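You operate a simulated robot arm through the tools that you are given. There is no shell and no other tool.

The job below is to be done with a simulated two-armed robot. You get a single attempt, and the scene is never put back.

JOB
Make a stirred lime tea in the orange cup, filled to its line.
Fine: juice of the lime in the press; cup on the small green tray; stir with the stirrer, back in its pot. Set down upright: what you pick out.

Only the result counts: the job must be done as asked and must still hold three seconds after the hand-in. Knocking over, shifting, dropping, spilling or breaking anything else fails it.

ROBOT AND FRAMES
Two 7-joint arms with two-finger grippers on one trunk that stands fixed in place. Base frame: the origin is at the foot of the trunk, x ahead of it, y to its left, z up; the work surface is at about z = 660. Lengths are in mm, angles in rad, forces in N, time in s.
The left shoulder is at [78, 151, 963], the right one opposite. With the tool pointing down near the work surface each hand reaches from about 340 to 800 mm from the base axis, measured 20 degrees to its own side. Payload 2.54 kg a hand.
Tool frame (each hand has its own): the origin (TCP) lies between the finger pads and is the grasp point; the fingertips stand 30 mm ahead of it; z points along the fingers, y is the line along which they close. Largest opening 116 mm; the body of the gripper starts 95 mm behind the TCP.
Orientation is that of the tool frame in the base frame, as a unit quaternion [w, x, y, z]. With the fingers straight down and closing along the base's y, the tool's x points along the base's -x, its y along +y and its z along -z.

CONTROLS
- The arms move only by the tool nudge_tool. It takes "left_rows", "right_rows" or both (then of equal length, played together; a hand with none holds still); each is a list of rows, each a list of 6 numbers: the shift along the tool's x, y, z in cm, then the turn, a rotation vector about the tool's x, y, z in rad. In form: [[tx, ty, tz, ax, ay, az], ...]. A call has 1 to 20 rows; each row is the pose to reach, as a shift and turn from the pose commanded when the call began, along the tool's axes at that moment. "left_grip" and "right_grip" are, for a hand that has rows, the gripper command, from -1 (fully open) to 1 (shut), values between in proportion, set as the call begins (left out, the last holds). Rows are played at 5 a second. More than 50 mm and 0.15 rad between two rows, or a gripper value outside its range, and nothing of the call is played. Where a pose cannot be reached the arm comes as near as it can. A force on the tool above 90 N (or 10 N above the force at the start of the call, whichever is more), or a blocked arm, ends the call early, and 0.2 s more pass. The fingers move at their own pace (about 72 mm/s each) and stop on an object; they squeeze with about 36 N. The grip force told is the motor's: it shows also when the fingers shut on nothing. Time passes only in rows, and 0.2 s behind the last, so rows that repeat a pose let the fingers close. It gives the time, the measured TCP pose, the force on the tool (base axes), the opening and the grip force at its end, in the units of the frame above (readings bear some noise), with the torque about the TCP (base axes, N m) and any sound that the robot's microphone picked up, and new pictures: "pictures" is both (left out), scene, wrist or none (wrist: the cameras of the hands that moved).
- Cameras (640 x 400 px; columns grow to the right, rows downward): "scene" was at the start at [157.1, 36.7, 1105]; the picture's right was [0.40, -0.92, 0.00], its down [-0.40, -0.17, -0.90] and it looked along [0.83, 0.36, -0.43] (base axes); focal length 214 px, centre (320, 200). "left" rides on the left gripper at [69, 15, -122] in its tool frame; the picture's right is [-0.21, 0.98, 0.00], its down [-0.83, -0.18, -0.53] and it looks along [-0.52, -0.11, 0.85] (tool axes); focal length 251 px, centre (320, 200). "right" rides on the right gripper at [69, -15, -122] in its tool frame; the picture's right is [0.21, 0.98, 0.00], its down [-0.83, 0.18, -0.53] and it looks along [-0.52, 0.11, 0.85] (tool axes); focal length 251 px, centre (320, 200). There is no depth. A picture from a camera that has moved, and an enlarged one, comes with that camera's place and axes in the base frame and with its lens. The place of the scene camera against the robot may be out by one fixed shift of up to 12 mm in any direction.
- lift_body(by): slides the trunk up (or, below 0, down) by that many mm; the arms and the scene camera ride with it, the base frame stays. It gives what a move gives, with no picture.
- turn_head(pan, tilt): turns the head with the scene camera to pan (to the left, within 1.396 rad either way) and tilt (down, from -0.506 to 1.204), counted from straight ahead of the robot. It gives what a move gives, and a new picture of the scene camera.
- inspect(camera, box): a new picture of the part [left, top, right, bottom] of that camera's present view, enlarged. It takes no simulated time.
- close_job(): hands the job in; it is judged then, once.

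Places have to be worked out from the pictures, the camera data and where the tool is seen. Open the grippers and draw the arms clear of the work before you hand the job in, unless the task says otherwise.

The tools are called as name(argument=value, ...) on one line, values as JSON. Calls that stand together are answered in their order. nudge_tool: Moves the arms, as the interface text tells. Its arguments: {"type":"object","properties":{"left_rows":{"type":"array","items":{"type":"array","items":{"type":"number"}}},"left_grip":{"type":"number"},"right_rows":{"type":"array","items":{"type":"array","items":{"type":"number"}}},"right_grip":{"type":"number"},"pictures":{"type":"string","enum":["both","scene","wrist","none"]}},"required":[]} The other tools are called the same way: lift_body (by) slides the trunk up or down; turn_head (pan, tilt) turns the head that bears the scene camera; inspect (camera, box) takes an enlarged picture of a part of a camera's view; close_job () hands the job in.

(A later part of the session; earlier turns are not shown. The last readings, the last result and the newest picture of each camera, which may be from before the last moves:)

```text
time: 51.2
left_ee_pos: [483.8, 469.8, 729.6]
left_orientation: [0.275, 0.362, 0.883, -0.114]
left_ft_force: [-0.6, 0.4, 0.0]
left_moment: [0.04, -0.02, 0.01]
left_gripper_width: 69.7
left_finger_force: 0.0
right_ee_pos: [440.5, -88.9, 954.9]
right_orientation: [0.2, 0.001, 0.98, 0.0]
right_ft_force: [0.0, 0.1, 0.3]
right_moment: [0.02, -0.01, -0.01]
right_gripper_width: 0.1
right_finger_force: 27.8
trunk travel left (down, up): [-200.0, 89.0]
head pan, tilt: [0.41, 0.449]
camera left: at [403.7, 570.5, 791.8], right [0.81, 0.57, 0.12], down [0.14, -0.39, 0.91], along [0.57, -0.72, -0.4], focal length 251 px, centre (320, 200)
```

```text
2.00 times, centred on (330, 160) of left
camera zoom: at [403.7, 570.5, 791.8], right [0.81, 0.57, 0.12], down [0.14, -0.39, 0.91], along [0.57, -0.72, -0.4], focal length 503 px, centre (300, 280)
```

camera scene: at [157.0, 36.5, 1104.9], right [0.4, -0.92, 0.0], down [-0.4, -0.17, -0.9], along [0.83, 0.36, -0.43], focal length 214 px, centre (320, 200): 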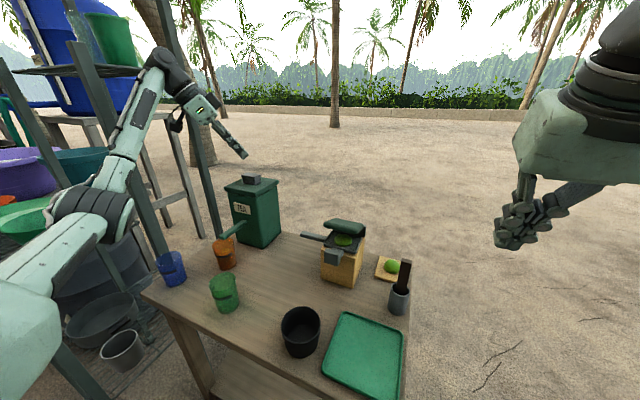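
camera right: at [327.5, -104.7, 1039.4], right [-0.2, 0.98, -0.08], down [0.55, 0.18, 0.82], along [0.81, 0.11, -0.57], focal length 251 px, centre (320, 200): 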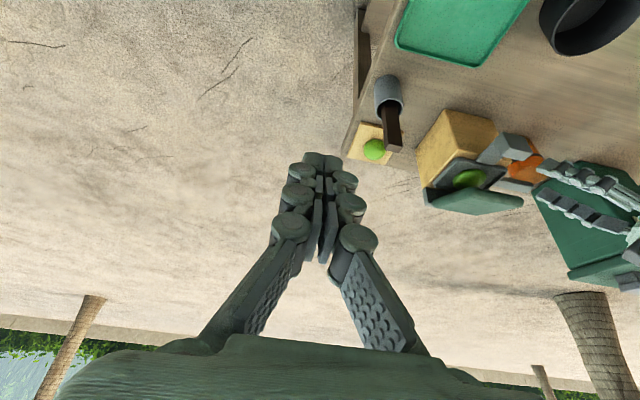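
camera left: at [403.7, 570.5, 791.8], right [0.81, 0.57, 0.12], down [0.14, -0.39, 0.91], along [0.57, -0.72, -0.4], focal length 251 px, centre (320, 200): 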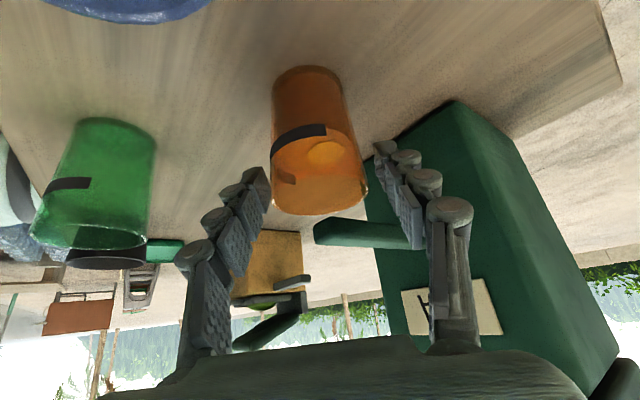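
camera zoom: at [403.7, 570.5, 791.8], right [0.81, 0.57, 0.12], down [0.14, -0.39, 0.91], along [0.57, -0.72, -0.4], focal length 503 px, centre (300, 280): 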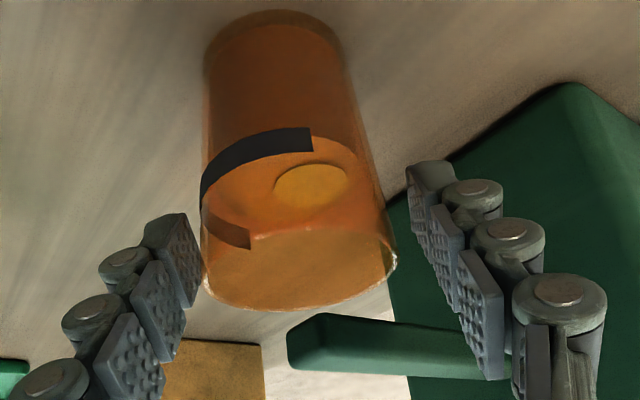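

Level again meets the strip mid-height. I close on the cup and hold.

nudge_tool(left_rows=[[0, 0, 0, 0, 0, 0], [0, 0, 0, 0, 0, 0], [0, 0, 0, 0, 0, 0], [0, 0, 0, 0, 0, 0]], left_grip=1, pictures="none")

nudge_tool(left_rows=[[-0.06, 0, -0.08, 0, 0, 0], [-0.11, 0, -0.16, 0, 0, 0], [-0.17, 0, -0.25, 0, 0, 0], [0.3, -0.5, -0.6, 0, 0, 0], [0.9, -1.2, -1.0, 0, 0, 0], [1.5, -1.9, -1.4, 0, 0, 0], [2.1, -2.6, -1.8, 0, 0, 0], [2.7, -3.3, -2.2, 0, 0, 0]], pictures="both")

inspect(camera="left", box=[220, 60, 440, 260])

inspect(camera="scene", box=[180, 200, 260, 290])

```text
time: 52.2
left_ee_pos: [484.0, 470.0, 730.8]
left_orientation: [0.274, 0.362, 0.883, -0.115]
left_ft_force: [0.2, -0.8, 0.0]
left_moment: [-0.01, -0.02, 0.0]
left_gripper_width: 48.1
left_finger_force: 36.5
right_ee_pos: [441.1, -89.6, 955.6]
right_orientation: [0.199, 0.0, 0.98, 0.0]
right_ft_force: [0.0, -0.9, -0.4]
right_moment: [0.01, -0.01, 0.01]
right_gripper_width: 0.1
right_finger_force: 28.7
trunk travel left (down, up): [-200.0, 89.0]
head pan, tilt: [0.41, 0.449]
```

```text
time: 54.0
left_ee_pos: [435.4, 471.4, 733.9]
left_orientation: [0.273, 0.362, 0.884, -0.116]
left_ft_force: [-0.1, -0.4, 0.0]
left_moment: [0.0, 0.01, -0.01]
left_gripper_width: 48.2
left_finger_force: 36.3
right_ee_pos: [441.2, -87.8, 955.0]
right_orientation: [0.199, -0.001, 0.98, 0.0]
right_ft_force: [-0.2, -0.2, 0.3]
right_moment: [0.01, -0.02, -0.02]
right_gripper_width: 0.1
right_finger_force: 28.9
trunk travel left (down, up): [-200.0, 89.0]
head pan, tilt: [0.41, 0.449]
camera scene: at [157.1, 36.7, 1105.0], right [0.4, -0.92, 0.0], down [-0.4, -0.17, -0.9], along [0.83, 0.36, -0.43], focal length 214 px, centre (320, 200)
camera left: at [355.0, 571.5, 795.8], right [0.81, 0.57, 0.12], down [0.14, -0.39, 0.91], along [0.57, -0.72, -0.4], focal length 251 px, centre (320, 200)
```

scene: 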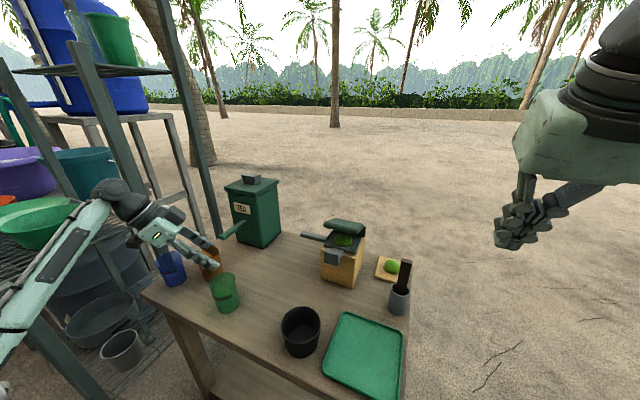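
left: 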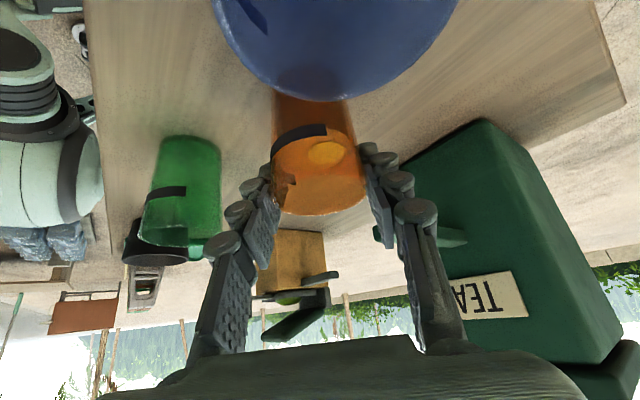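

```text
2.00 times, centred on (330, 160) of left
camera zoom: at [355.0, 571.5, 795.8], right [0.81, 0.57, 0.12], down [0.14, -0.39, 0.91], along [0.57, -0.72, -0.4], focal length 503 px, centre (300, 280)
```

zoom: 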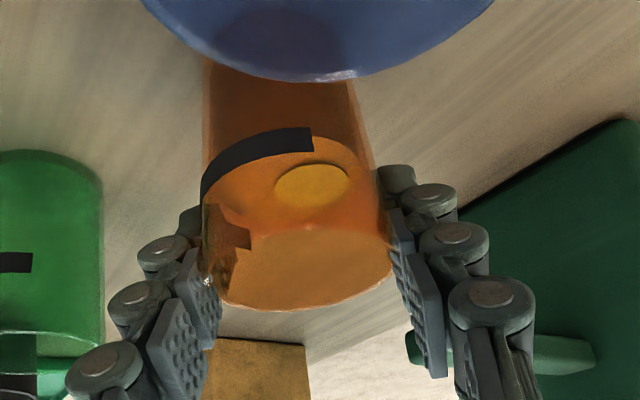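

```text
4.44 times, centred on (220, 245) of scene
camera zoom: at [157.1, 36.7, 1105.0], right [0.4, -0.92, 0.0], down [-0.4, -0.17, -0.9], along [0.83, 0.36, -0.43], focal length 953 px, centre (764, 0)
```

zoom: 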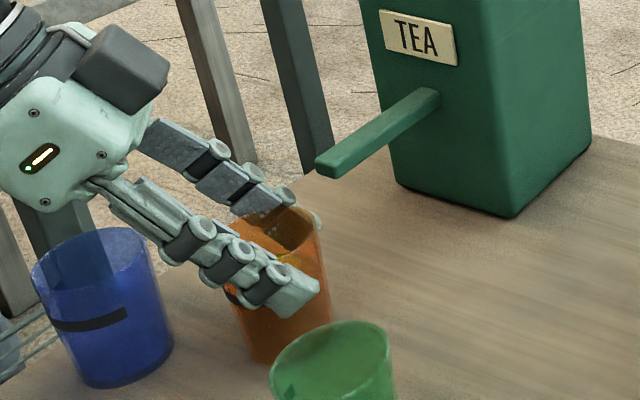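

No slip. I carry the cup around the green one to the clear middle of the table near (452,262), keeping it level and slow.

nudge_tool(left_rows=[[-1.7, -0.6, 0.5, 0, 0, 0], [-3.4, -1.25, 1.5, 0, 0, 0], [-5.1, -1.9, 2.5, 0, 0, 0], [-6.85, -2.52, 3.51, 0, 0, 0], [-8.2, -4.0, 4.5, 0, 0, 0], [-9.6, -5.5, 5.4, 0, 0, 0], [-11.0, -7.0, 6.4, 0, 0, 0], [-12.39, -8.5, 7.37, 0, 0, 0], [-12.95, -10.3, 7.75, 0, 0, 0], [-13.5, -12.1, 8.15, 0, 0, 0], [-14.04, -13.96, 8.54, 0, 0, 0]])

inspect(camera="scene", box=[200, 210, 340, 320])

```text
time: 56.4
left_ee_pos: [452.4, 255.9, 744.2]
left_orientation: [0.275, 0.361, 0.883, -0.116]
left_ft_force: [0.5, 0.1, -0.4]
left_moment: [-0.01, -0.04, 0.0]
left_gripper_width: 47.9
left_finger_force: 36.2
right_ee_pos: [439.8, -88.2, 955.3]
right_orientation: [0.2, 0.0, 0.98, 0.0]
right_ft_force: [-0.6, 0.2, 0.4]
right_moment: [0.0, 0.03, -0.01]
right_gripper_width: 0.1
right_finger_force: 28.3
trunk travel left (down, up): [-200.0, 89.0]
head pan, tilt: [0.41, 0.449]
camera scene: at [157.1, 36.7, 1105.0], right [0.4, -0.92, 0.0], down [-0.4, -0.17, -0.9], along [0.83, 0.36, -0.43], focal length 214 px, centre (320, 200)
camera left: at [372.2, 356.0, 805.5], right [0.81, 0.57, 0.12], down [0.14, -0.39, 0.91], along [0.57, -0.72, -0.4], focal length 251 px, centre (320, 200)
```

scene: 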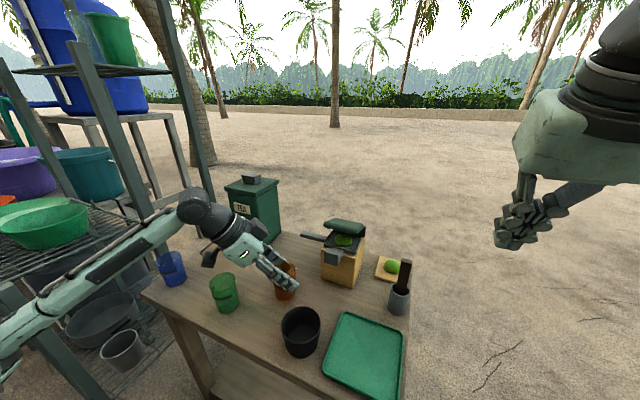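
left: 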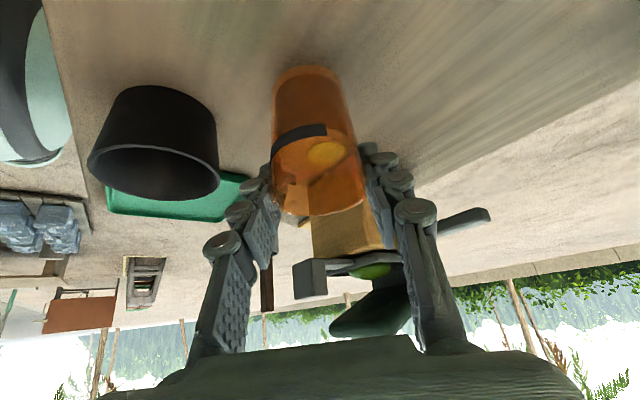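

```text
3.64 times, centred on (270, 265) of scene
camera zoom: at [157.1, 36.7, 1105.0], right [0.4, -0.92, 0.0], down [-0.4, -0.17, -0.9], along [0.83, 0.36, -0.43], focal length 780 px, centre (502, -36)
```

zoom: 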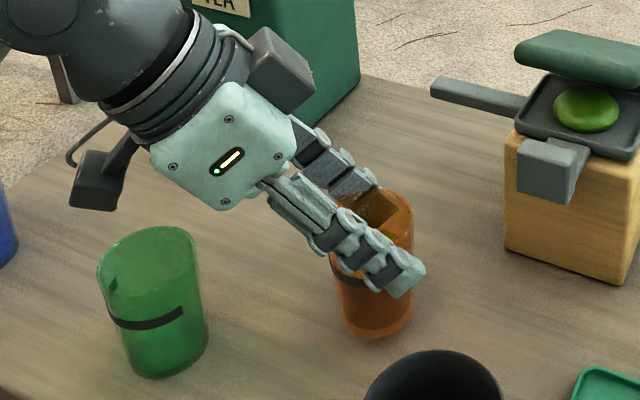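

The cup is over free table, upright. I lower it to contact, release and withdraw, so the right hand can take it from above.

nudge_tool(left_rows=[[0.28, 0, 0.41, 0, 0, 0], [0.57, 0, 0.83, 0, 0, 0], [0.74, 0, 1.07, 0, 0, 0], [0.83, 0, 1.2, 0, 0, 0]], pictures="none")

```text
time: 57.4
left_ee_pos: [452.7, 255.8, 729.6]
left_orientation: [0.275, 0.362, 0.883, -0.115]
left_ft_force: [-0.2, 0.1, 0.9]
left_moment: [0.03, 0.03, -0.01]
left_gripper_width: 48.1
left_finger_force: 36.1
right_ee_pos: [438.9, -88.3, 954.7]
right_orientation: [0.2, 0.0, 0.98, 0.0]
right_ft_force: [-0.6, 0.1, -0.1]
right_moment: [-0.01, 0.01, -0.02]
right_gripper_width: 0.0
right_finger_force: 28.6
trunk travel left (down, up): [-200.0, 89.0]
head pan, tilt: [0.41, 0.449]
```

Just touching (0.9 N). One more millimetre, then open.

nudge_tool(left_rows=[[0.06, 0, 0.08, 0, 0, 0]], pictures="none")

nudge_tool(left_rows=[[0, 0, 0, 0, 0, 0], [0, 0, 0, 0, 0, 0]], left_grip=-0.15, pictures="none")

nudge_tool(left_rows=[[0, 0, -2, 0, 0, 0], [0, 0, -5, 0, 0, 0], [0, 0, -9, 0, 0, 0], [-1, 2, -13, 0, 0, 0], [-3, 6, -16, 0, 0, 0], [-4, 10, -18, 0, 0, 0], [-4, 14, -20, 0, 0, 0]])

inspect(camera="scene", box=[230, 220, 340, 320])

inspect(camera="scene", box=[310, 240, 430, 400])

```text
time: 57.8
left_ee_pos: [452.9, 256.4, 729.6]
left_orientation: [0.276, 0.362, 0.883, -0.115]
left_ft_force: [1.0, 0.4, 7.3]
left_moment: [-0.01, 0.04, 0.01]
left_gripper_width: 47.9
left_finger_force: 35.7
right_ee_pos: [440.1, -89.4, 956.7]
right_orientation: [0.2, 0.0, 0.98, 0.0]
right_ft_force: [0.4, 0.0, -0.6]
right_moment: [0.02, 0.02, 0.0]
right_gripper_width: 0.1
right_finger_force: 28.7
trunk travel left (down, up): [-200.0, 89.0]
head pan, tilt: [0.41, 0.449]
```

```text
time: 58.4
left_ee_pos: [452.6, 256.2, 728.5]
left_orientation: [0.274, 0.362, 0.883, -0.116]
left_ft_force: [0.2, -0.6, -0.3]
left_moment: [0.0, 0.05, 0.02]
left_gripper_width: 66.9
left_finger_force: 0.0
right_ee_pos: [440.1, -89.8, 954.7]
right_orientation: [0.199, 0.0, 0.98, 0.0]
right_ft_force: [0.6, 0.2, -1.1]
right_moment: [0.02, -0.01, 0.01]
right_gripper_width: 0.0
right_finger_force: 28.9
trunk travel left (down, up): [-200.0, 89.0]
head pan, tilt: [0.41, 0.449]
```

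```text
refused: row 5 steps farther than a row can; nothing moved
```

```text
4.00 times, centred on (285, 270) of scene
camera zoom: at [157.1, 36.7, 1105.0], right [0.4, -0.92, 0.0], down [-0.4, -0.17, -0.9], along [0.83, 0.36, -0.43], focal length 858 px, centre (460, -80)
```

zoom: 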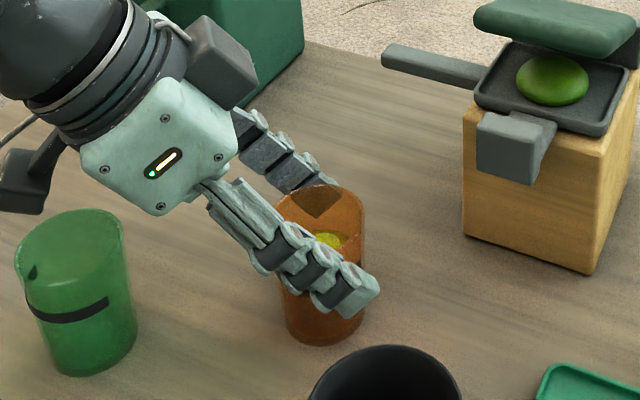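

```text
2.50 times, centred on (370, 320) of scene
camera zoom: at [157.1, 36.7, 1105.0], right [0.4, -0.92, 0.0], down [-0.4, -0.17, -0.9], along [0.83, 0.36, -0.43], focal length 536 px, centre (195, -100)
```

zoom: 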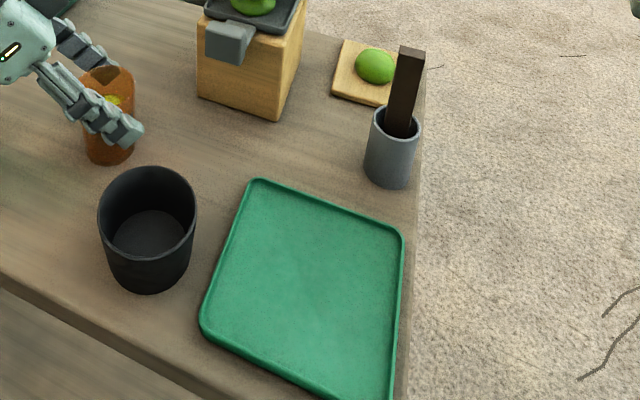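

The withdrawal was refused for a too-long row; the cup is released and standing. I withdraw the left hand with shorter rows and bring the right hand, levelled and open, over the middle of the table.

nudge_tool(left_rows=[[0, 0, -2, 0, 0, 0], [0, 0, -5, 0, 0, 0], [0, 0, -9, 0, 0, 0], [0, 0, -13, 0, 0, 0], [0, 0, -16, 0, 0, 0], [2.3, 2.8, -17.6, 0, 0, 0], [4.6, 5.7, -19.2, 0, 0, 0], [6.9, 8.5, -20.8, 0, 0, 0]], right_rows=[[0, 2, 0.3, 0, 0.05, 0], [0, 4.5, 0.6, 0, 0.1, 0], [-0.1, 7.5, 0.9, 0, 0.15, 0], [-0.1, 11, 1.2, 0, 0.2, 0], [-0.1, 14.5, 1.5, 0, 0.25, 0], [-0.1, 18, 1.8, 0, 0.3, 0], [-0.1, 21.5, 2.1, 0, 0.35, 0], [-0.14, 25, 2.23, 0, 0.4, 0]], right_grip=-0.25)

inspect(camera="right", box=[320, 0, 640, 200])

```text
time: 60.2
left_ee_pos: [389.3, 442.7, 858.5]
left_orientation: [0.274, 0.363, 0.883, -0.116]
left_ft_force: [0.5, 0.6, 0.0]
left_moment: [0.0, 0.0, -0.02]
left_gripper_width: 66.8
left_finger_force: 0.1
right_ee_pos: [450.0, 163.6, 937.5]
right_orientation: [0.001, 0.0, 1.0, -0.001]
right_ft_force: [-0.2, 0.3, 0.3]
right_moment: [0.02, -0.03, 0.01]
right_gripper_width: 72.7
right_finger_force: 0.0
trunk travel left (down, up): [-200.0, 89.0]
head pan, tilt: [0.41, 0.449]
camera scene: at [157.1, 36.6, 1104.9], right [0.4, -0.92, 0.0], down [-0.4, -0.17, -0.9], along [0.83, 0.36, -0.43], focal length 214 px, centre (320, 200)
camera right: at [379.8, 148.7, 1057.7], right [-0.21, 0.98, 0.0], down [0.83, 0.18, 0.53], along [0.52, 0.11, -0.84], focal length 251 px, centre (320, 200)
camera left: at [310.5, 542.1, 920.0], right [0.81, 0.57, 0.12], down [0.14, -0.39, 0.91], along [0.56, -0.72, -0.4], focal length 251 px, centre (320, 200)
```

scene: 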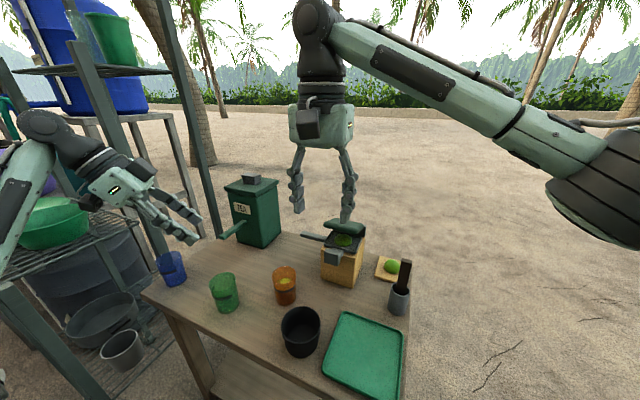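
right: 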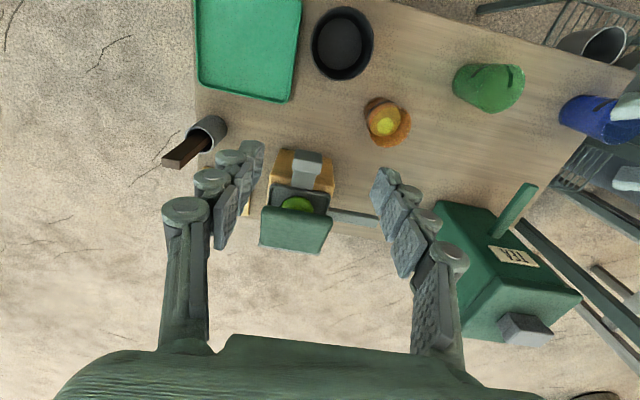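
left: 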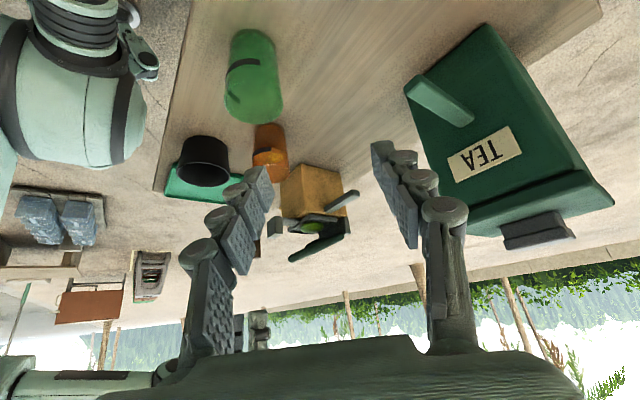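

```text
2.00 times, centred on (480, 100) of right
camera zoom: at [379.8, 148.7, 1057.7], right [-0.21, 0.98, 0.0], down [0.83, 0.18, 0.53], along [0.52, 0.11, -0.84], focal length 503 px, centre (0, 400)
```

zoom: 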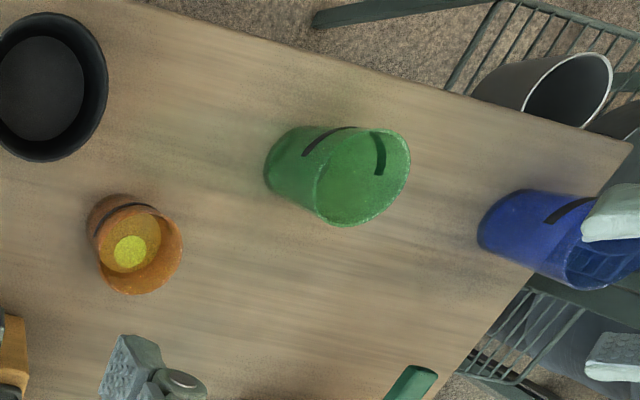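

The cup stands at about (450,260) from the right camera, and the left hand is clear. I bring the right hand above it and check alignment.

nudge_tool(right_rows=[[0, 4, 2, 0, 0, 0], [0, 8, 4, 0, 0, 0], [0, 9.64, 8, 0, 0, 0], [0, 9.64, 12, 0, 0, 0], [0, 9.64, 14, 0, 0, 0]])

inspect(camera="scene", box=[220, 200, 340, 310])

```text
time: 61.4
left_ee_pos: [390.3, 441.3, 858.9]
left_orientation: [0.274, 0.361, 0.884, -0.115]
left_ft_force: [0.0, 0.4, -0.4]
left_moment: [0.0, 0.02, 0.01]
left_gripper_width: 66.5
left_finger_force: 0.1
right_ee_pos: [450.9, 258.2, 795.7]
right_orientation: [0.001, -0.001, 1.0, 0.0]
right_ft_force: [-0.4, -0.9, -0.7]
right_moment: [0.03, 0.03, 0.03]
right_gripper_width: 72.5
right_finger_force: 0.1
trunk travel left (down, up): [-200.0, 89.0]
head pan, tilt: [0.41, 0.449]
camera scene: at [157.2, 36.7, 1105.0], right [0.4, -0.92, 0.0], down [-0.4, -0.17, -0.9], along [0.83, 0.36, -0.43], focal length 214 px, centre (320, 200)
camera right: at [380.9, 243.0, 917.2], right [-0.22, 0.98, 0.0], down [0.82, 0.18, 0.54], along [0.52, 0.12, -0.84], focal length 251 px, centre (320, 200)
```

scene: 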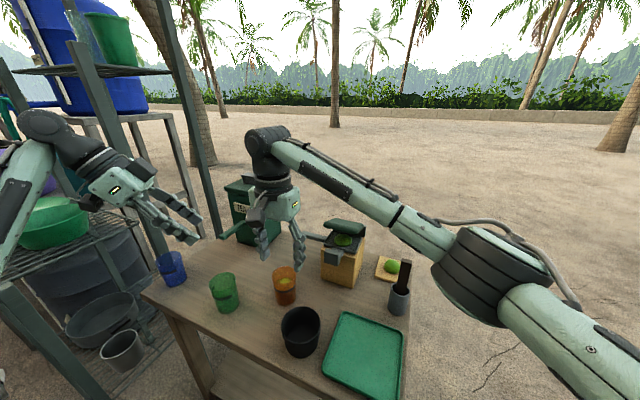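
right: 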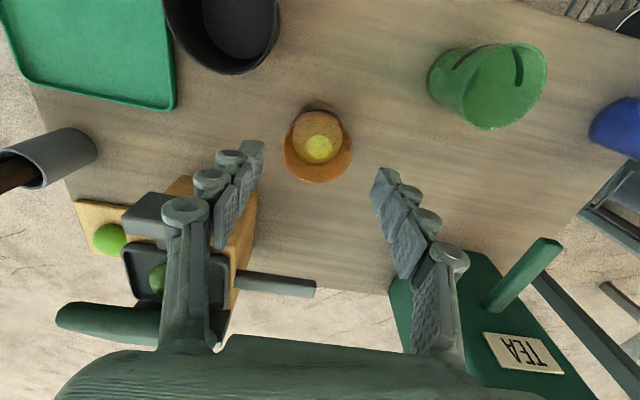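

```text
3.64 times, centred on (280, 255) of scene
camera zoom: at [157.2, 36.7, 1105.0], right [0.4, -0.92, 0.0], down [-0.4, -0.17, -0.9], along [0.83, 0.36, -0.43], focal length 780 px, centre (466, 0)
```

zoom: 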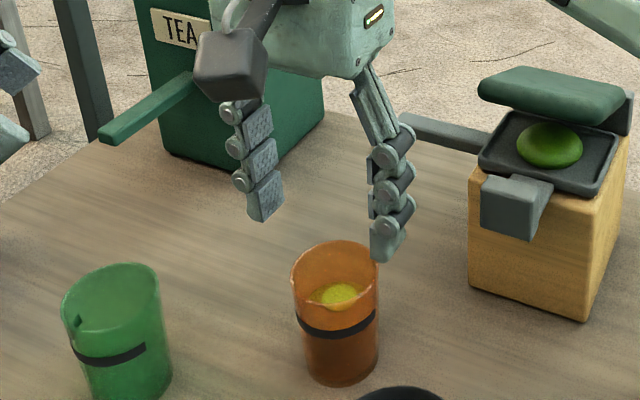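

Aligned (cup about (449,259), TCP (451,258)). I descend around the cup to z=707 and close.

nudge_tool(right_rows=[[0.1, 0.05, 2.5, 0, 0, 0], [0.2, 0.1, 5, 0, 0, 0], [0.2, 0.1, 7.2, 0, 0, 0], [0.2, 0.1, 8.87, 0, 0, 0]], pictures="none")

inspect(camera="scene", box=[220, 200, 340, 310])

inspect(camera="right", box=[180, 60, 460, 260])

```text
time: 62.4
left_ee_pos: [391.0, 439.8, 858.7]
left_orientation: [0.274, 0.362, 0.883, -0.116]
left_ft_force: [-0.2, -0.9, -0.6]
left_moment: [0.01, 0.01, 0.0]
left_gripper_width: 66.6
left_finger_force: 0.0
right_ee_pos: [449.6, 259.8, 705.3]
right_orientation: [0.0, 0.0, 1.0, 0.0]
right_ft_force: [0.5, -0.1, -0.3]
right_moment: [0.01, 0.01, 0.0]
right_gripper_width: 72.3
right_finger_force: 0.1
trunk travel left (down, up): [-200.0, 89.0]
head pan, tilt: [0.41, 0.449]
```

```text
3.64 times, centred on (280, 255) of scene
camera zoom: at [157.1, 36.7, 1105.0], right [0.4, -0.92, 0.0], down [-0.4, -0.17, -0.9], along [0.83, 0.36, -0.43], focal length 780 px, centre (466, 0)
```

zoom: 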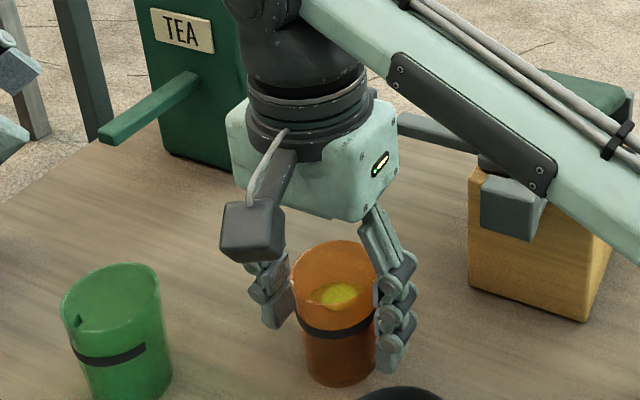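

```text
2.00 times, centred on (320, 160) of right
camera zoom: at [379.7, 243.7, 827.2], right [-0.21, 0.98, 0.0], down [0.82, 0.18, 0.54], along [0.52, 0.11, -0.84], focal length 503 px, centre (320, 280)
```

zoom: 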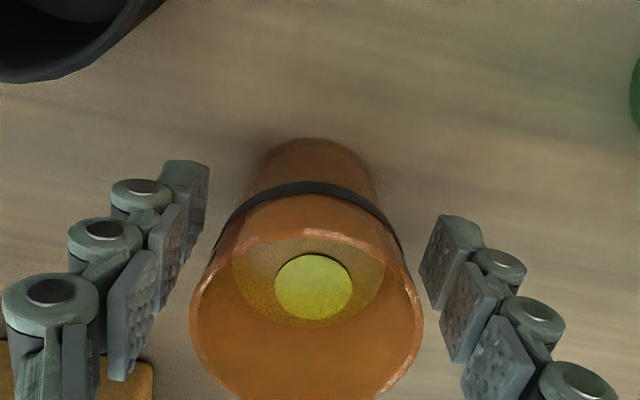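

The cup sits centred between the right fingers. I close on it.

nudge_tool(right_rows=[[0, 0, 0, 0, 0, 0], [0, 0, 0, 0, 0, 0], [0, 0, 0, 0, 0, 0], [0, 0, 0, 0, 0, 0]], right_grip=1, pictures="none")

nudge_tool(right_rows=[[0, 0, -0.3, 0, 0, 0], [0, 0, -0.6, 0, 0, 0], [0, 0, -1.0, 0, 0, 0], [0, 0, -1.5, 0, 0, 0]], pictures="none")

inspect(camera="scene", box=[220, 200, 340, 310])

inspect(camera="right", box=[180, 60, 460, 260])

```text
time: 63.4
left_ee_pos: [390.1, 442.0, 858.8]
left_orientation: [0.273, 0.361, 0.884, -0.115]
left_ft_force: [-0.3, 0.6, -0.5]
left_moment: [-0.01, -0.01, -0.01]
left_gripper_width: 67.1
left_finger_force: 0.0
right_ee_pos: [449.3, 259.2, 705.2]
right_orientation: [0.001, 0.0, 1.0, -0.001]
right_ft_force: [0.3, -0.4, 0.3]
right_moment: [0.02, 0.01, -0.01]
right_gripper_width: 46.8
right_finger_force: 35.6
trunk travel left (down, up): [-200.0, 89.0]
head pan, tilt: [0.41, 0.449]
```

```text
time: 64.4
left_ee_pos: [391.4, 441.5, 857.7]
left_orientation: [0.273, 0.362, 0.884, -0.115]
left_ft_force: [0.4, -0.2, 0.5]
left_moment: [-0.02, 0.01, 0.0]
left_gripper_width: 66.7
left_finger_force: 0.0
right_ee_pos: [448.3, 259.7, 722.4]
right_orientation: [0.001, 0.001, 1.0, 0.0]
right_ft_force: [0.0, -0.4, -0.4]
right_moment: [0.03, 0.0, 0.0]
right_gripper_width: 47.0
right_finger_force: 36.0
trunk travel left (down, up): [-200.0, 89.0]
head pan, tilt: [0.41, 0.449]
```

```text
3.64 times, centred on (280, 255) of scene
camera zoom: at [157.1, 36.7, 1105.0], right [0.4, -0.92, 0.0], down [-0.4, -0.17, -0.9], along [0.83, 0.36, -0.43], focal length 780 px, centre (466, 0)
```

zoom: 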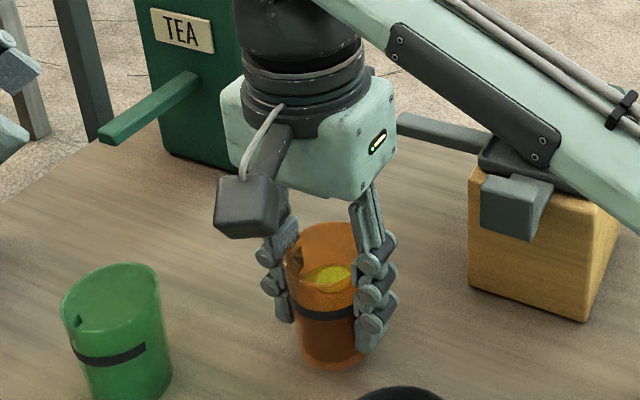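

```text
2.00 times, centred on (320, 160) of right
camera zoom: at [378.5, 243.8, 842.9], right [-0.21, 0.98, 0.0], down [0.82, 0.18, 0.54], along [0.52, 0.11, -0.84], focal length 503 px, centre (320, 280)
```

zoom: 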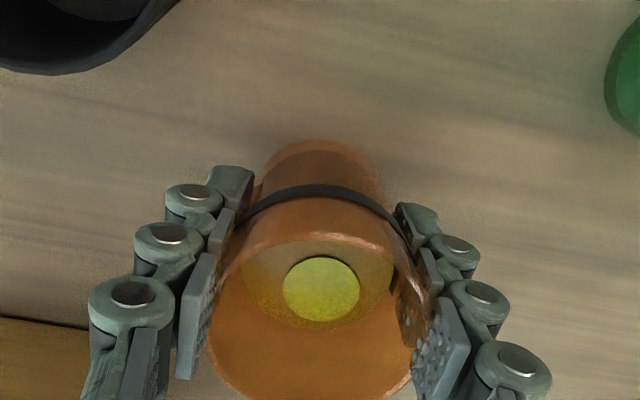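

Lifted with no slip and level. I raise the cup above pot height and carry it over the green tray.

nudge_tool(right_rows=[[0, 0, -2, 0, 0, 0], [0, 0, -4.5, 0, 0, 0], [0, 0, -7.5, 0, 0, 0], [0, 0, -10.5, 0, 0, 0], [0.2, -1.5, -10.8, 0, 0, 0], [0.6, -4, -10.8, 0, 0, 0], [1.1, -7, -10.8, 0, 0, 0], [1.7, -10, -10.8, 0, 0, 0], [2.3, -13, -10.8, 0, 0, 0], [2.8, -16, -10.8, 0, 0, 0], [3.2, -18, -10.8, 0, 0, 0], [3.4, -19.2, -10.8, 0, 0, 0], [3.5, -19.5, -10.8, 0, 0, 0]])

inspect(camera="scene", box=[280, 200, 440, 400])

```text
time: 67.2
left_ee_pos: [390.1, 441.5, 859.1]
left_orientation: [0.274, 0.362, 0.884, -0.115]
left_ft_force: [0.6, -0.3, 0.1]
left_moment: [0.0, 0.01, 0.0]
left_gripper_width: 66.6
left_finger_force: 0.1
right_ee_pos: [411.9, 63.5, 830.3]
right_orientation: [0.001, 0.0, 1.0, 0.0]
right_ft_force: [0.1, 0.5, 0.0]
right_moment: [0.03, -0.03, 0.03]
right_gripper_width: 47.0
right_finger_force: 35.9
trunk travel left (down, up): [-200.0, 89.0]
head pan, tilt: [0.41, 0.449]
camera scene: at [157.1, 36.6, 1105.0], right [0.4, -0.92, 0.0], down [-0.4, -0.17, -0.9], along [0.83, 0.36, -0.43], focal length 214 px, centre (320, 200)
camera right: at [342.0, 48.8, 951.7], right [-0.21, 0.98, 0.0], down [0.82, 0.18, 0.54], along [0.52, 0.11, -0.84], focal length 251 px, centre (320, 200)
```

scene: 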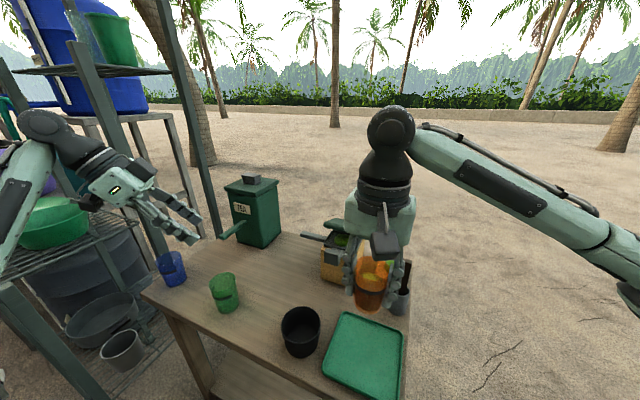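
right: 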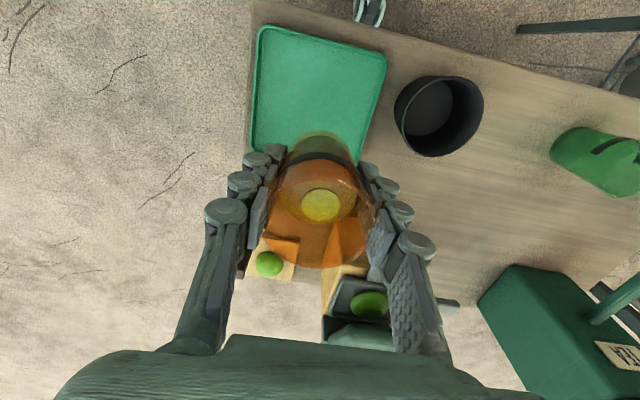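

```text
2.00 times, centred on (360, 300) of scene
camera zoom: at [157.1, 36.6, 1105.0], right [0.4, -0.92, 0.0], down [-0.4, -0.17, -0.9], along [0.83, 0.36, -0.43], focal length 429 px, centre (240, 0)
```

zoom: 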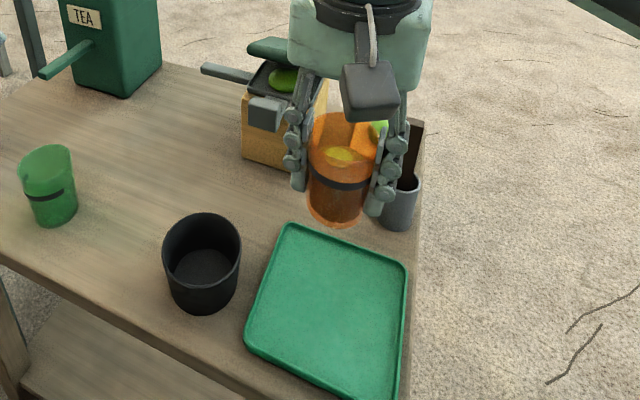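

The tray spans about x 342–467, y −9–114, so its centre is near (404,52). I lower the cup over the centre, stopping about 8 mm above.

nudge_tool(right_rows=[[0.3, -0.5, 1.5, 0, 0, 0], [0.7, -1.1, 3.5, 0, 0, 0], [0.7, -1.1, 6, 0, 0, 0], [0.7, -1.1, 8.5, 0, 0, 0], [0.7, -1.1, 10.3, 0, 0, 0], [0.7, -1.1, 11.2, 0, 0, 0]])

nudge_tool(right_rows=[[0, 0, 0.2, 0, 0, 0], [0, 0, 0.4, 0, 0, 0]], pictures="none")

```text
time: 68.6
left_ee_pos: [389.7, 441.9, 858.2]
left_orientation: [0.274, 0.362, 0.884, -0.115]
left_ft_force: [-1.0, 0.7, -0.2]
left_moment: [-0.02, 0.02, -0.04]
left_gripper_width: 66.8
left_finger_force: 0.0
right_ee_pos: [406.6, 52.5, 717.4]
right_orientation: [0.001, 0.0, 1.0, 0.0]
right_ft_force: [0.3, 0.7, -0.2]
right_moment: [-0.03, 0.01, 0.01]
right_gripper_width: 46.7
right_finger_force: 35.8
trunk travel left (down, up): [-200.0, 89.0]
head pan, tilt: [0.41, 0.449]
camera scene: at [157.1, 36.7, 1105.0], right [0.4, -0.92, 0.0], down [-0.4, -0.17, -0.9], along [0.83, 0.36, -0.43], focal length 214 px, centre (320, 200)
camera right: at [337.2, 37.0, 838.7], right [-0.21, 0.98, 0.0], down [0.82, 0.18, 0.54], along [0.52, 0.11, -0.84], focal length 251 px, centre (320, 200)
```

scene: 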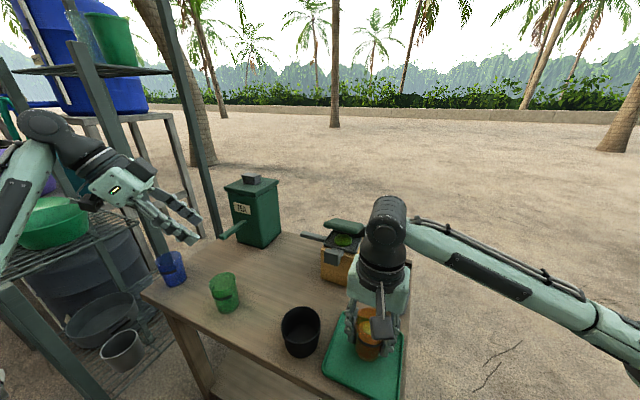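
right: 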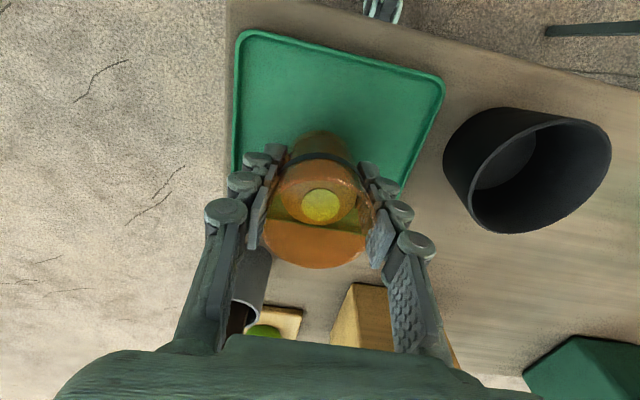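

```text
time: 69.2
left_ee_pos: [391.1, 441.8, 858.5]
left_orientation: [0.274, 0.362, 0.883, -0.116]
left_ft_force: [-0.3, -0.6, -0.7]
left_moment: [-0.02, 0.0, -0.01]
left_gripper_width: 66.7
left_finger_force: 0.0
right_ee_pos: [407.0, 52.7, 713.7]
right_orientation: [0.001, 0.0, 1.0, -0.001]
right_ft_force: [0.5, -0.6, 0.4]
right_moment: [0.01, 0.03, 0.0]
right_gripper_width: 47.0
right_finger_force: 36.1
trunk travel left (down, up): [-200.0, 89.0]
head pan, tilt: [0.41, 0.449]
```

No contact yet at 713.7; I lower in 2 mm steps.

nudge_tool(right_rows=[[0, 0, 0.2, 0, 0, 0]], pictures="none")

nudge_tool(right_rows=[[0, 0, 0.15, 0, 0, 0]], pictures="none")

```text
time: 69.6
left_ee_pos: [389.6, 441.8, 858.0]
left_orientation: [0.274, 0.362, 0.883, -0.116]
left_ft_force: [-0.5, 0.8, 0.0]
left_moment: [-0.01, -0.01, 0.0]
left_gripper_width: 66.7
left_finger_force: 0.1
right_ee_pos: [406.5, 52.2, 712.7]
right_orientation: [0.001, 0.0, 1.0, 0.0]
right_ft_force: [-0.3, 0.4, 0.4]
right_moment: [-0.02, -0.01, -0.03]
right_gripper_width: 46.8
right_finger_force: 35.8
trunk travel left (down, up): [-200.0, 89.0]
head pan, tilt: [0.41, 0.449]
```

```text
time: 70.0
left_ee_pos: [390.7, 442.4, 859.6]
left_orientation: [0.274, 0.361, 0.884, -0.115]
left_ft_force: [0.6, -0.9, -0.3]
left_moment: [-0.02, 0.01, 0.01]
left_gripper_width: 66.8
left_finger_force: 0.0
right_ee_pos: [407.0, 53.4, 711.7]
right_orientation: [0.002, 0.0, 1.0, 0.0]
right_ft_force: [0.6, -0.2, 2.2]
right_moment: [-0.02, 0.01, 0.02]
right_gripper_width: 46.7
right_finger_force: 36.0
trunk travel left (down, up): [-200.0, 89.0]
head pan, tilt: [0.41, 0.449]
```

Contact with the tray (2.2 N). I open the fingers and rise clear.

nudge_tool(right_rows=[[0, 0, 0, 0, 0, 0], [0, 0, 0, 0, 0, 0]], right_grip=-0.25, pictures="none")

nudge_tool(right_rows=[[0, 0, -2, 0, 0, 0], [0, 0, -5, 0, 0, 0], [0, 0, -9, 0, 0, 0], [0, 0, -13.5, 0, 0, 0], [0, 0, -18, 0, 0, 0], [0, 0, -22, 0, 0, 0]])

inspect(camera="right", box=[180, 0, 440, 200])

inspect(camera="scene", box=[310, 240, 430, 400])

```text
time: 70.6
left_ee_pos: [390.8, 441.6, 858.5]
left_orientation: [0.274, 0.361, 0.884, -0.115]
left_ft_force: [-0.4, 1.5, -0.1]
left_moment: [-0.02, 0.0, 0.01]
left_gripper_width: 66.7
left_finger_force: 0.0
right_ee_pos: [405.4, 52.3, 710.9]
right_orientation: [0.001, -0.001, 1.0, 0.0]
right_ft_force: [-0.4, 0.1, -0.3]
right_moment: [0.01, 0.0, -0.01]
right_gripper_width: 72.6
right_finger_force: 0.1
trunk travel left (down, up): [-200.0, 89.0]
head pan, tilt: [0.41, 0.449]
```

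```text
time: 72.0
left_ee_pos: [390.9, 440.5, 858.9]
left_orientation: [0.274, 0.362, 0.884, -0.115]
left_ft_force: [-0.8, 0.2, -0.6]
left_moment: [-0.02, 0.0, 0.03]
left_gripper_width: 66.9
left_finger_force: 0.0
right_ee_pos: [405.8, 53.7, 931.1]
right_orientation: [0.001, -0.001, 1.0, 0.0]
right_ft_force: [-0.6, -0.1, 0.3]
right_moment: [0.01, 0.0, -0.02]
right_gripper_width: 72.8
right_finger_force: 0.1
trunk travel left (down, up): [-200.0, 89.0]
head pan, tilt: [0.41, 0.449]
camera scene: at [157.0, 36.7, 1105.0], right [0.4, -0.92, 0.0], down [-0.4, -0.17, -0.9], along [0.83, 0.36, -0.43], focal length 214 px, centre (320, 200)
camera right: at [336.1, 37.7, 1052.0], right [-0.22, 0.98, 0.0], down [0.82, 0.18, 0.54], along [0.52, 0.11, -0.84], focal length 251 px, centre (320, 200)
```

scene: 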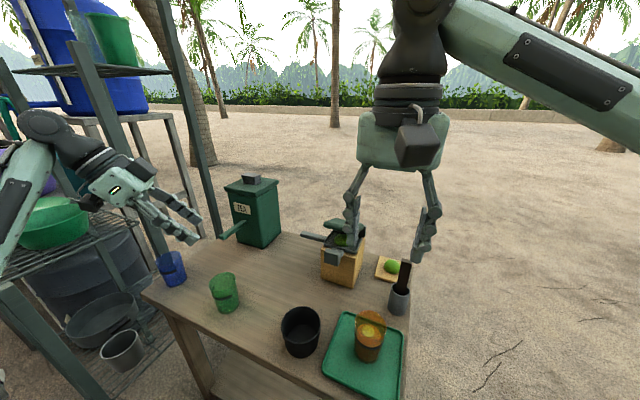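
right: 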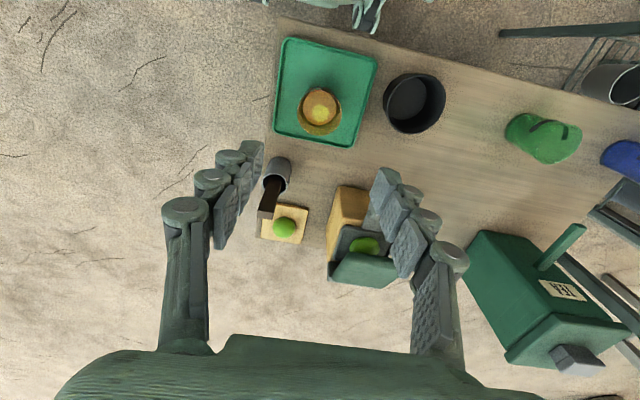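

```text
2.00 times, centred on (310, 100) of right
camera zoom: at [336.1, 37.7, 1052.0], right [-0.22, 0.98, 0.0], down [0.82, 0.18, 0.54], along [0.52, 0.11, -0.84], focal length 503 px, centre (340, 400)
```

zoom: 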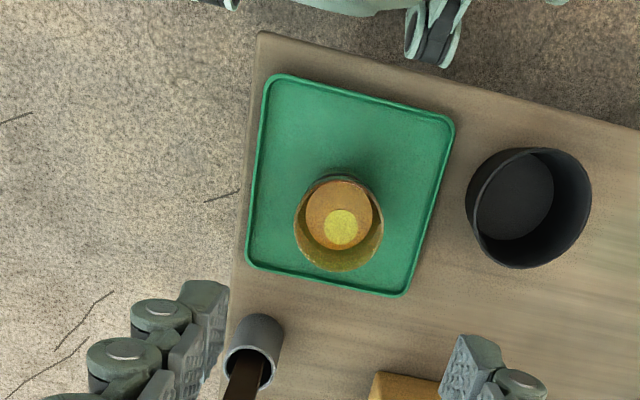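

```text
2.50 times, centred on (370, 320) of scene
camera zoom: at [157.0, 36.7, 1105.0], right [0.4, -0.92, 0.0], down [-0.4, -0.17, -0.9], along [0.83, 0.36, -0.43], focal length 536 px, centre (195, -100)
```

zoom: 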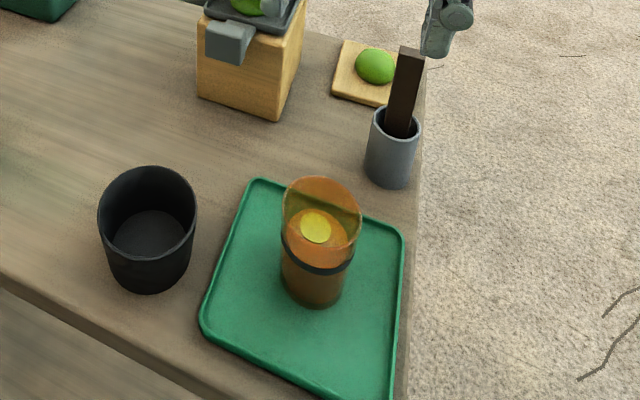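

The cup stands on the tray. I now look closely at the stirrer in its pot.

inspect(camera="right", box=[230, 140, 320, 250])

inspect(camera="scene", box=[370, 240, 430, 330])

inspect(camera="left", box=[200, 160, 320, 280])

```text
3.64 times, centred on (275, 195) of right
camera zoom: at [336.1, 37.7, 1052.0], right [-0.22, 0.98, 0.0], down [0.82, 0.18, 0.54], along [0.52, 0.11, -0.84], focal length 914 px, centre (484, 218)
```

zoom: 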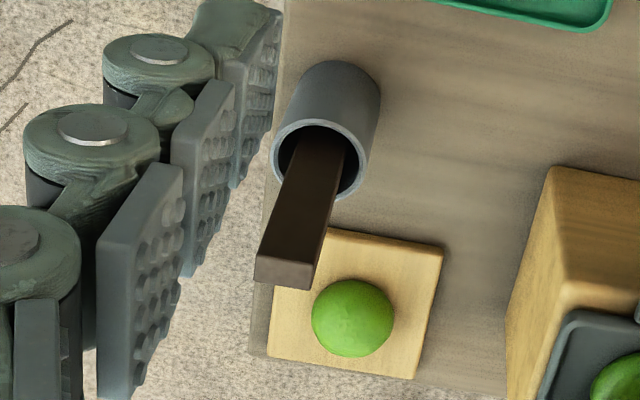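

```text
4.44 times, centred on (400, 285) of scene
camera zoom: at [157.0, 36.7, 1105.0], right [0.4, -0.92, 0.0], down [-0.4, -0.17, -0.9], along [0.83, 0.36, -0.43], focal length 953 px, centre (-36, -178)
```

zoom: 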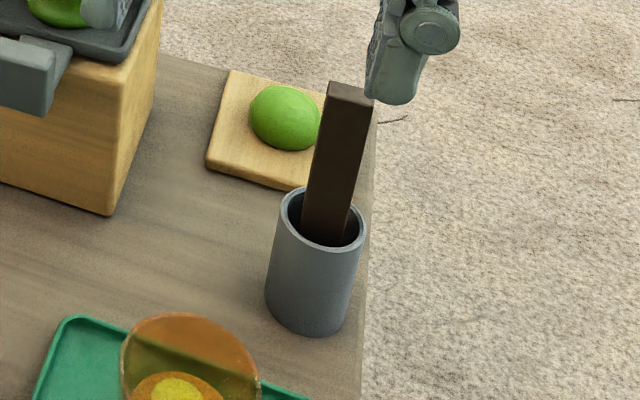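

```text
3.33 times, centred on (260, 220) of left
camera zoom: at [310.5, 541.7, 920.1], right [0.81, 0.57, 0.12], down [0.14, -0.39, 0.91], along [0.57, -0.72, -0.4], focal length 838 px, centre (520, 133)
```

zoom: 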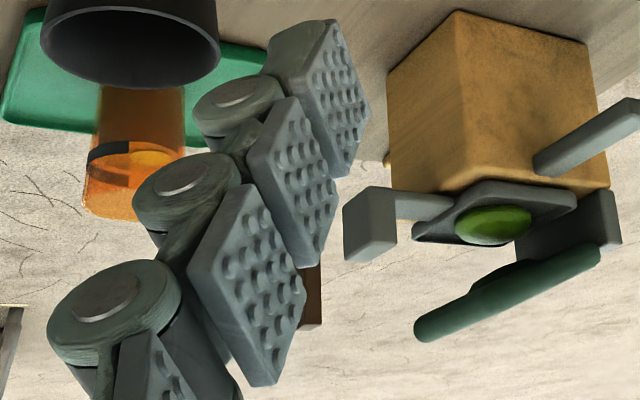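

The stirrer stands nearly upright in its pot, top near (513,13,817), pot centre about (522,11), rim near z=728; it is about 19 mm wide along y. I move the open right hand above it.

nudge_tool(right_rows=[[-2.7, -1.0, 1.0, 0, 0, 0], [-5.5, -2.0, 2.2, 0, 0, 0], [-8.3, -3.0, 3.6, 0, 0, 0], [-11.0, -4.07, 4.6, 0, 0, 0]])

inspect(camera="right", box=[220, 60, 440, 240])

inspect(camera="scene", box=[360, 200, 450, 320])

```text
time: 73.0
left_ee_pos: [390.8, 441.8, 858.7]
left_orientation: [0.274, 0.361, 0.884, -0.115]
left_ft_force: [-0.4, -0.2, 0.6]
left_moment: [0.02, -0.01, 0.0]
left_gripper_width: 66.6
left_finger_force: 0.2
right_ee_pos: [517.6, 11.7, 885.1]
right_orientation: [0.001, 0.0, 1.0, 0.001]
right_ft_force: [0.0, 0.0, 0.7]
right_moment: [-0.02, 0.01, 0.02]
right_gripper_width: 72.5
right_finger_force: 0.1
trunk travel left (down, up): [-200.0, 89.0]
head pan, tilt: [0.41, 0.449]
camera scene: at [157.1, 36.7, 1105.0], right [0.4, -0.92, 0.0], down [-0.4, -0.17, -0.9], along [0.83, 0.36, -0.43], focal length 214 px, centre (320, 200)
camera right: at [446.8, -3.1, 1005.9], right [-0.21, 0.98, 0.0], down [0.82, 0.18, 0.54], along [0.52, 0.11, -0.84], focal length 251 px, centre (320, 200)
```

scene: 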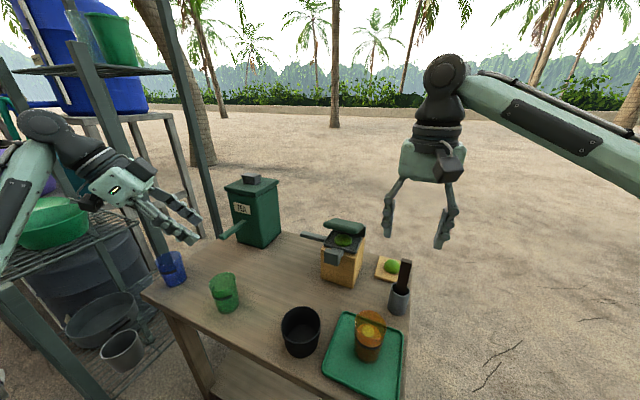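
right: 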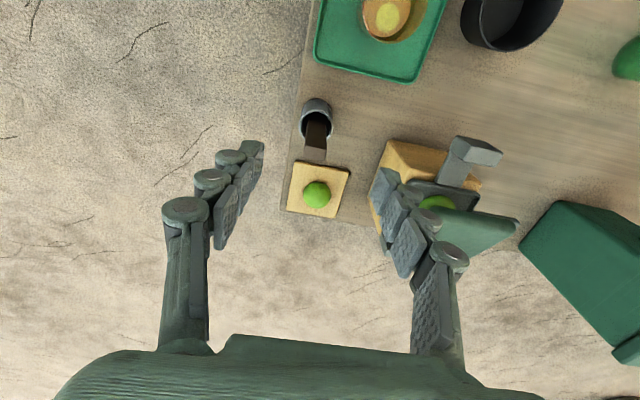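

```text
2.22 times, centred on (330, 150) of right
camera zoom: at [446.8, -3.1, 1005.9], right [-0.21, 0.98, 0.0], down [0.82, 0.18, 0.54], along [0.52, 0.11, -0.84], focal length 559 px, centre (298, 311)
```

zoom: 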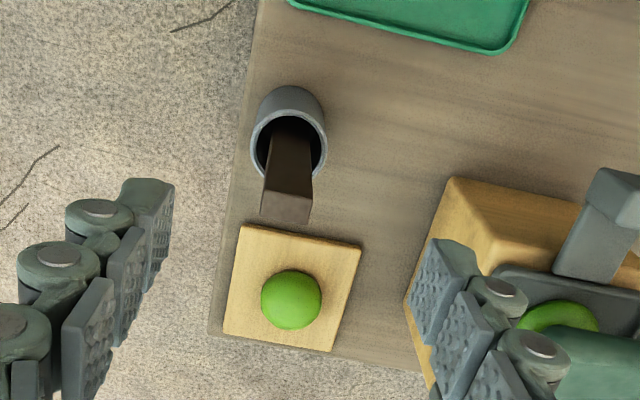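

```text
3.33 times, centred on (405, 260) of scene
camera zoom: at [157.1, 36.7, 1105.0], right [0.4, -0.92, 0.0], down [-0.4, -0.17, -0.9], along [0.83, 0.36, -0.43], focal length 715 px, centre (37, 0)
```

zoom: 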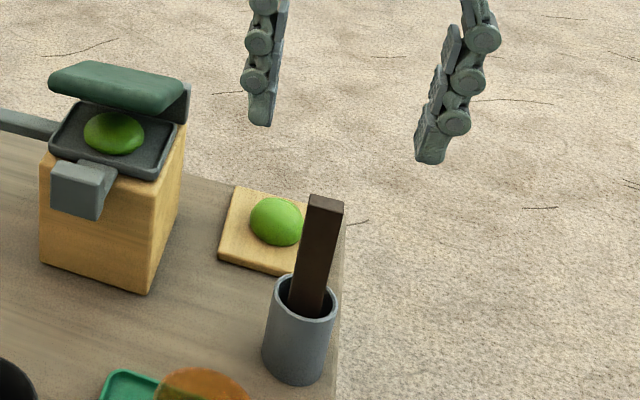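

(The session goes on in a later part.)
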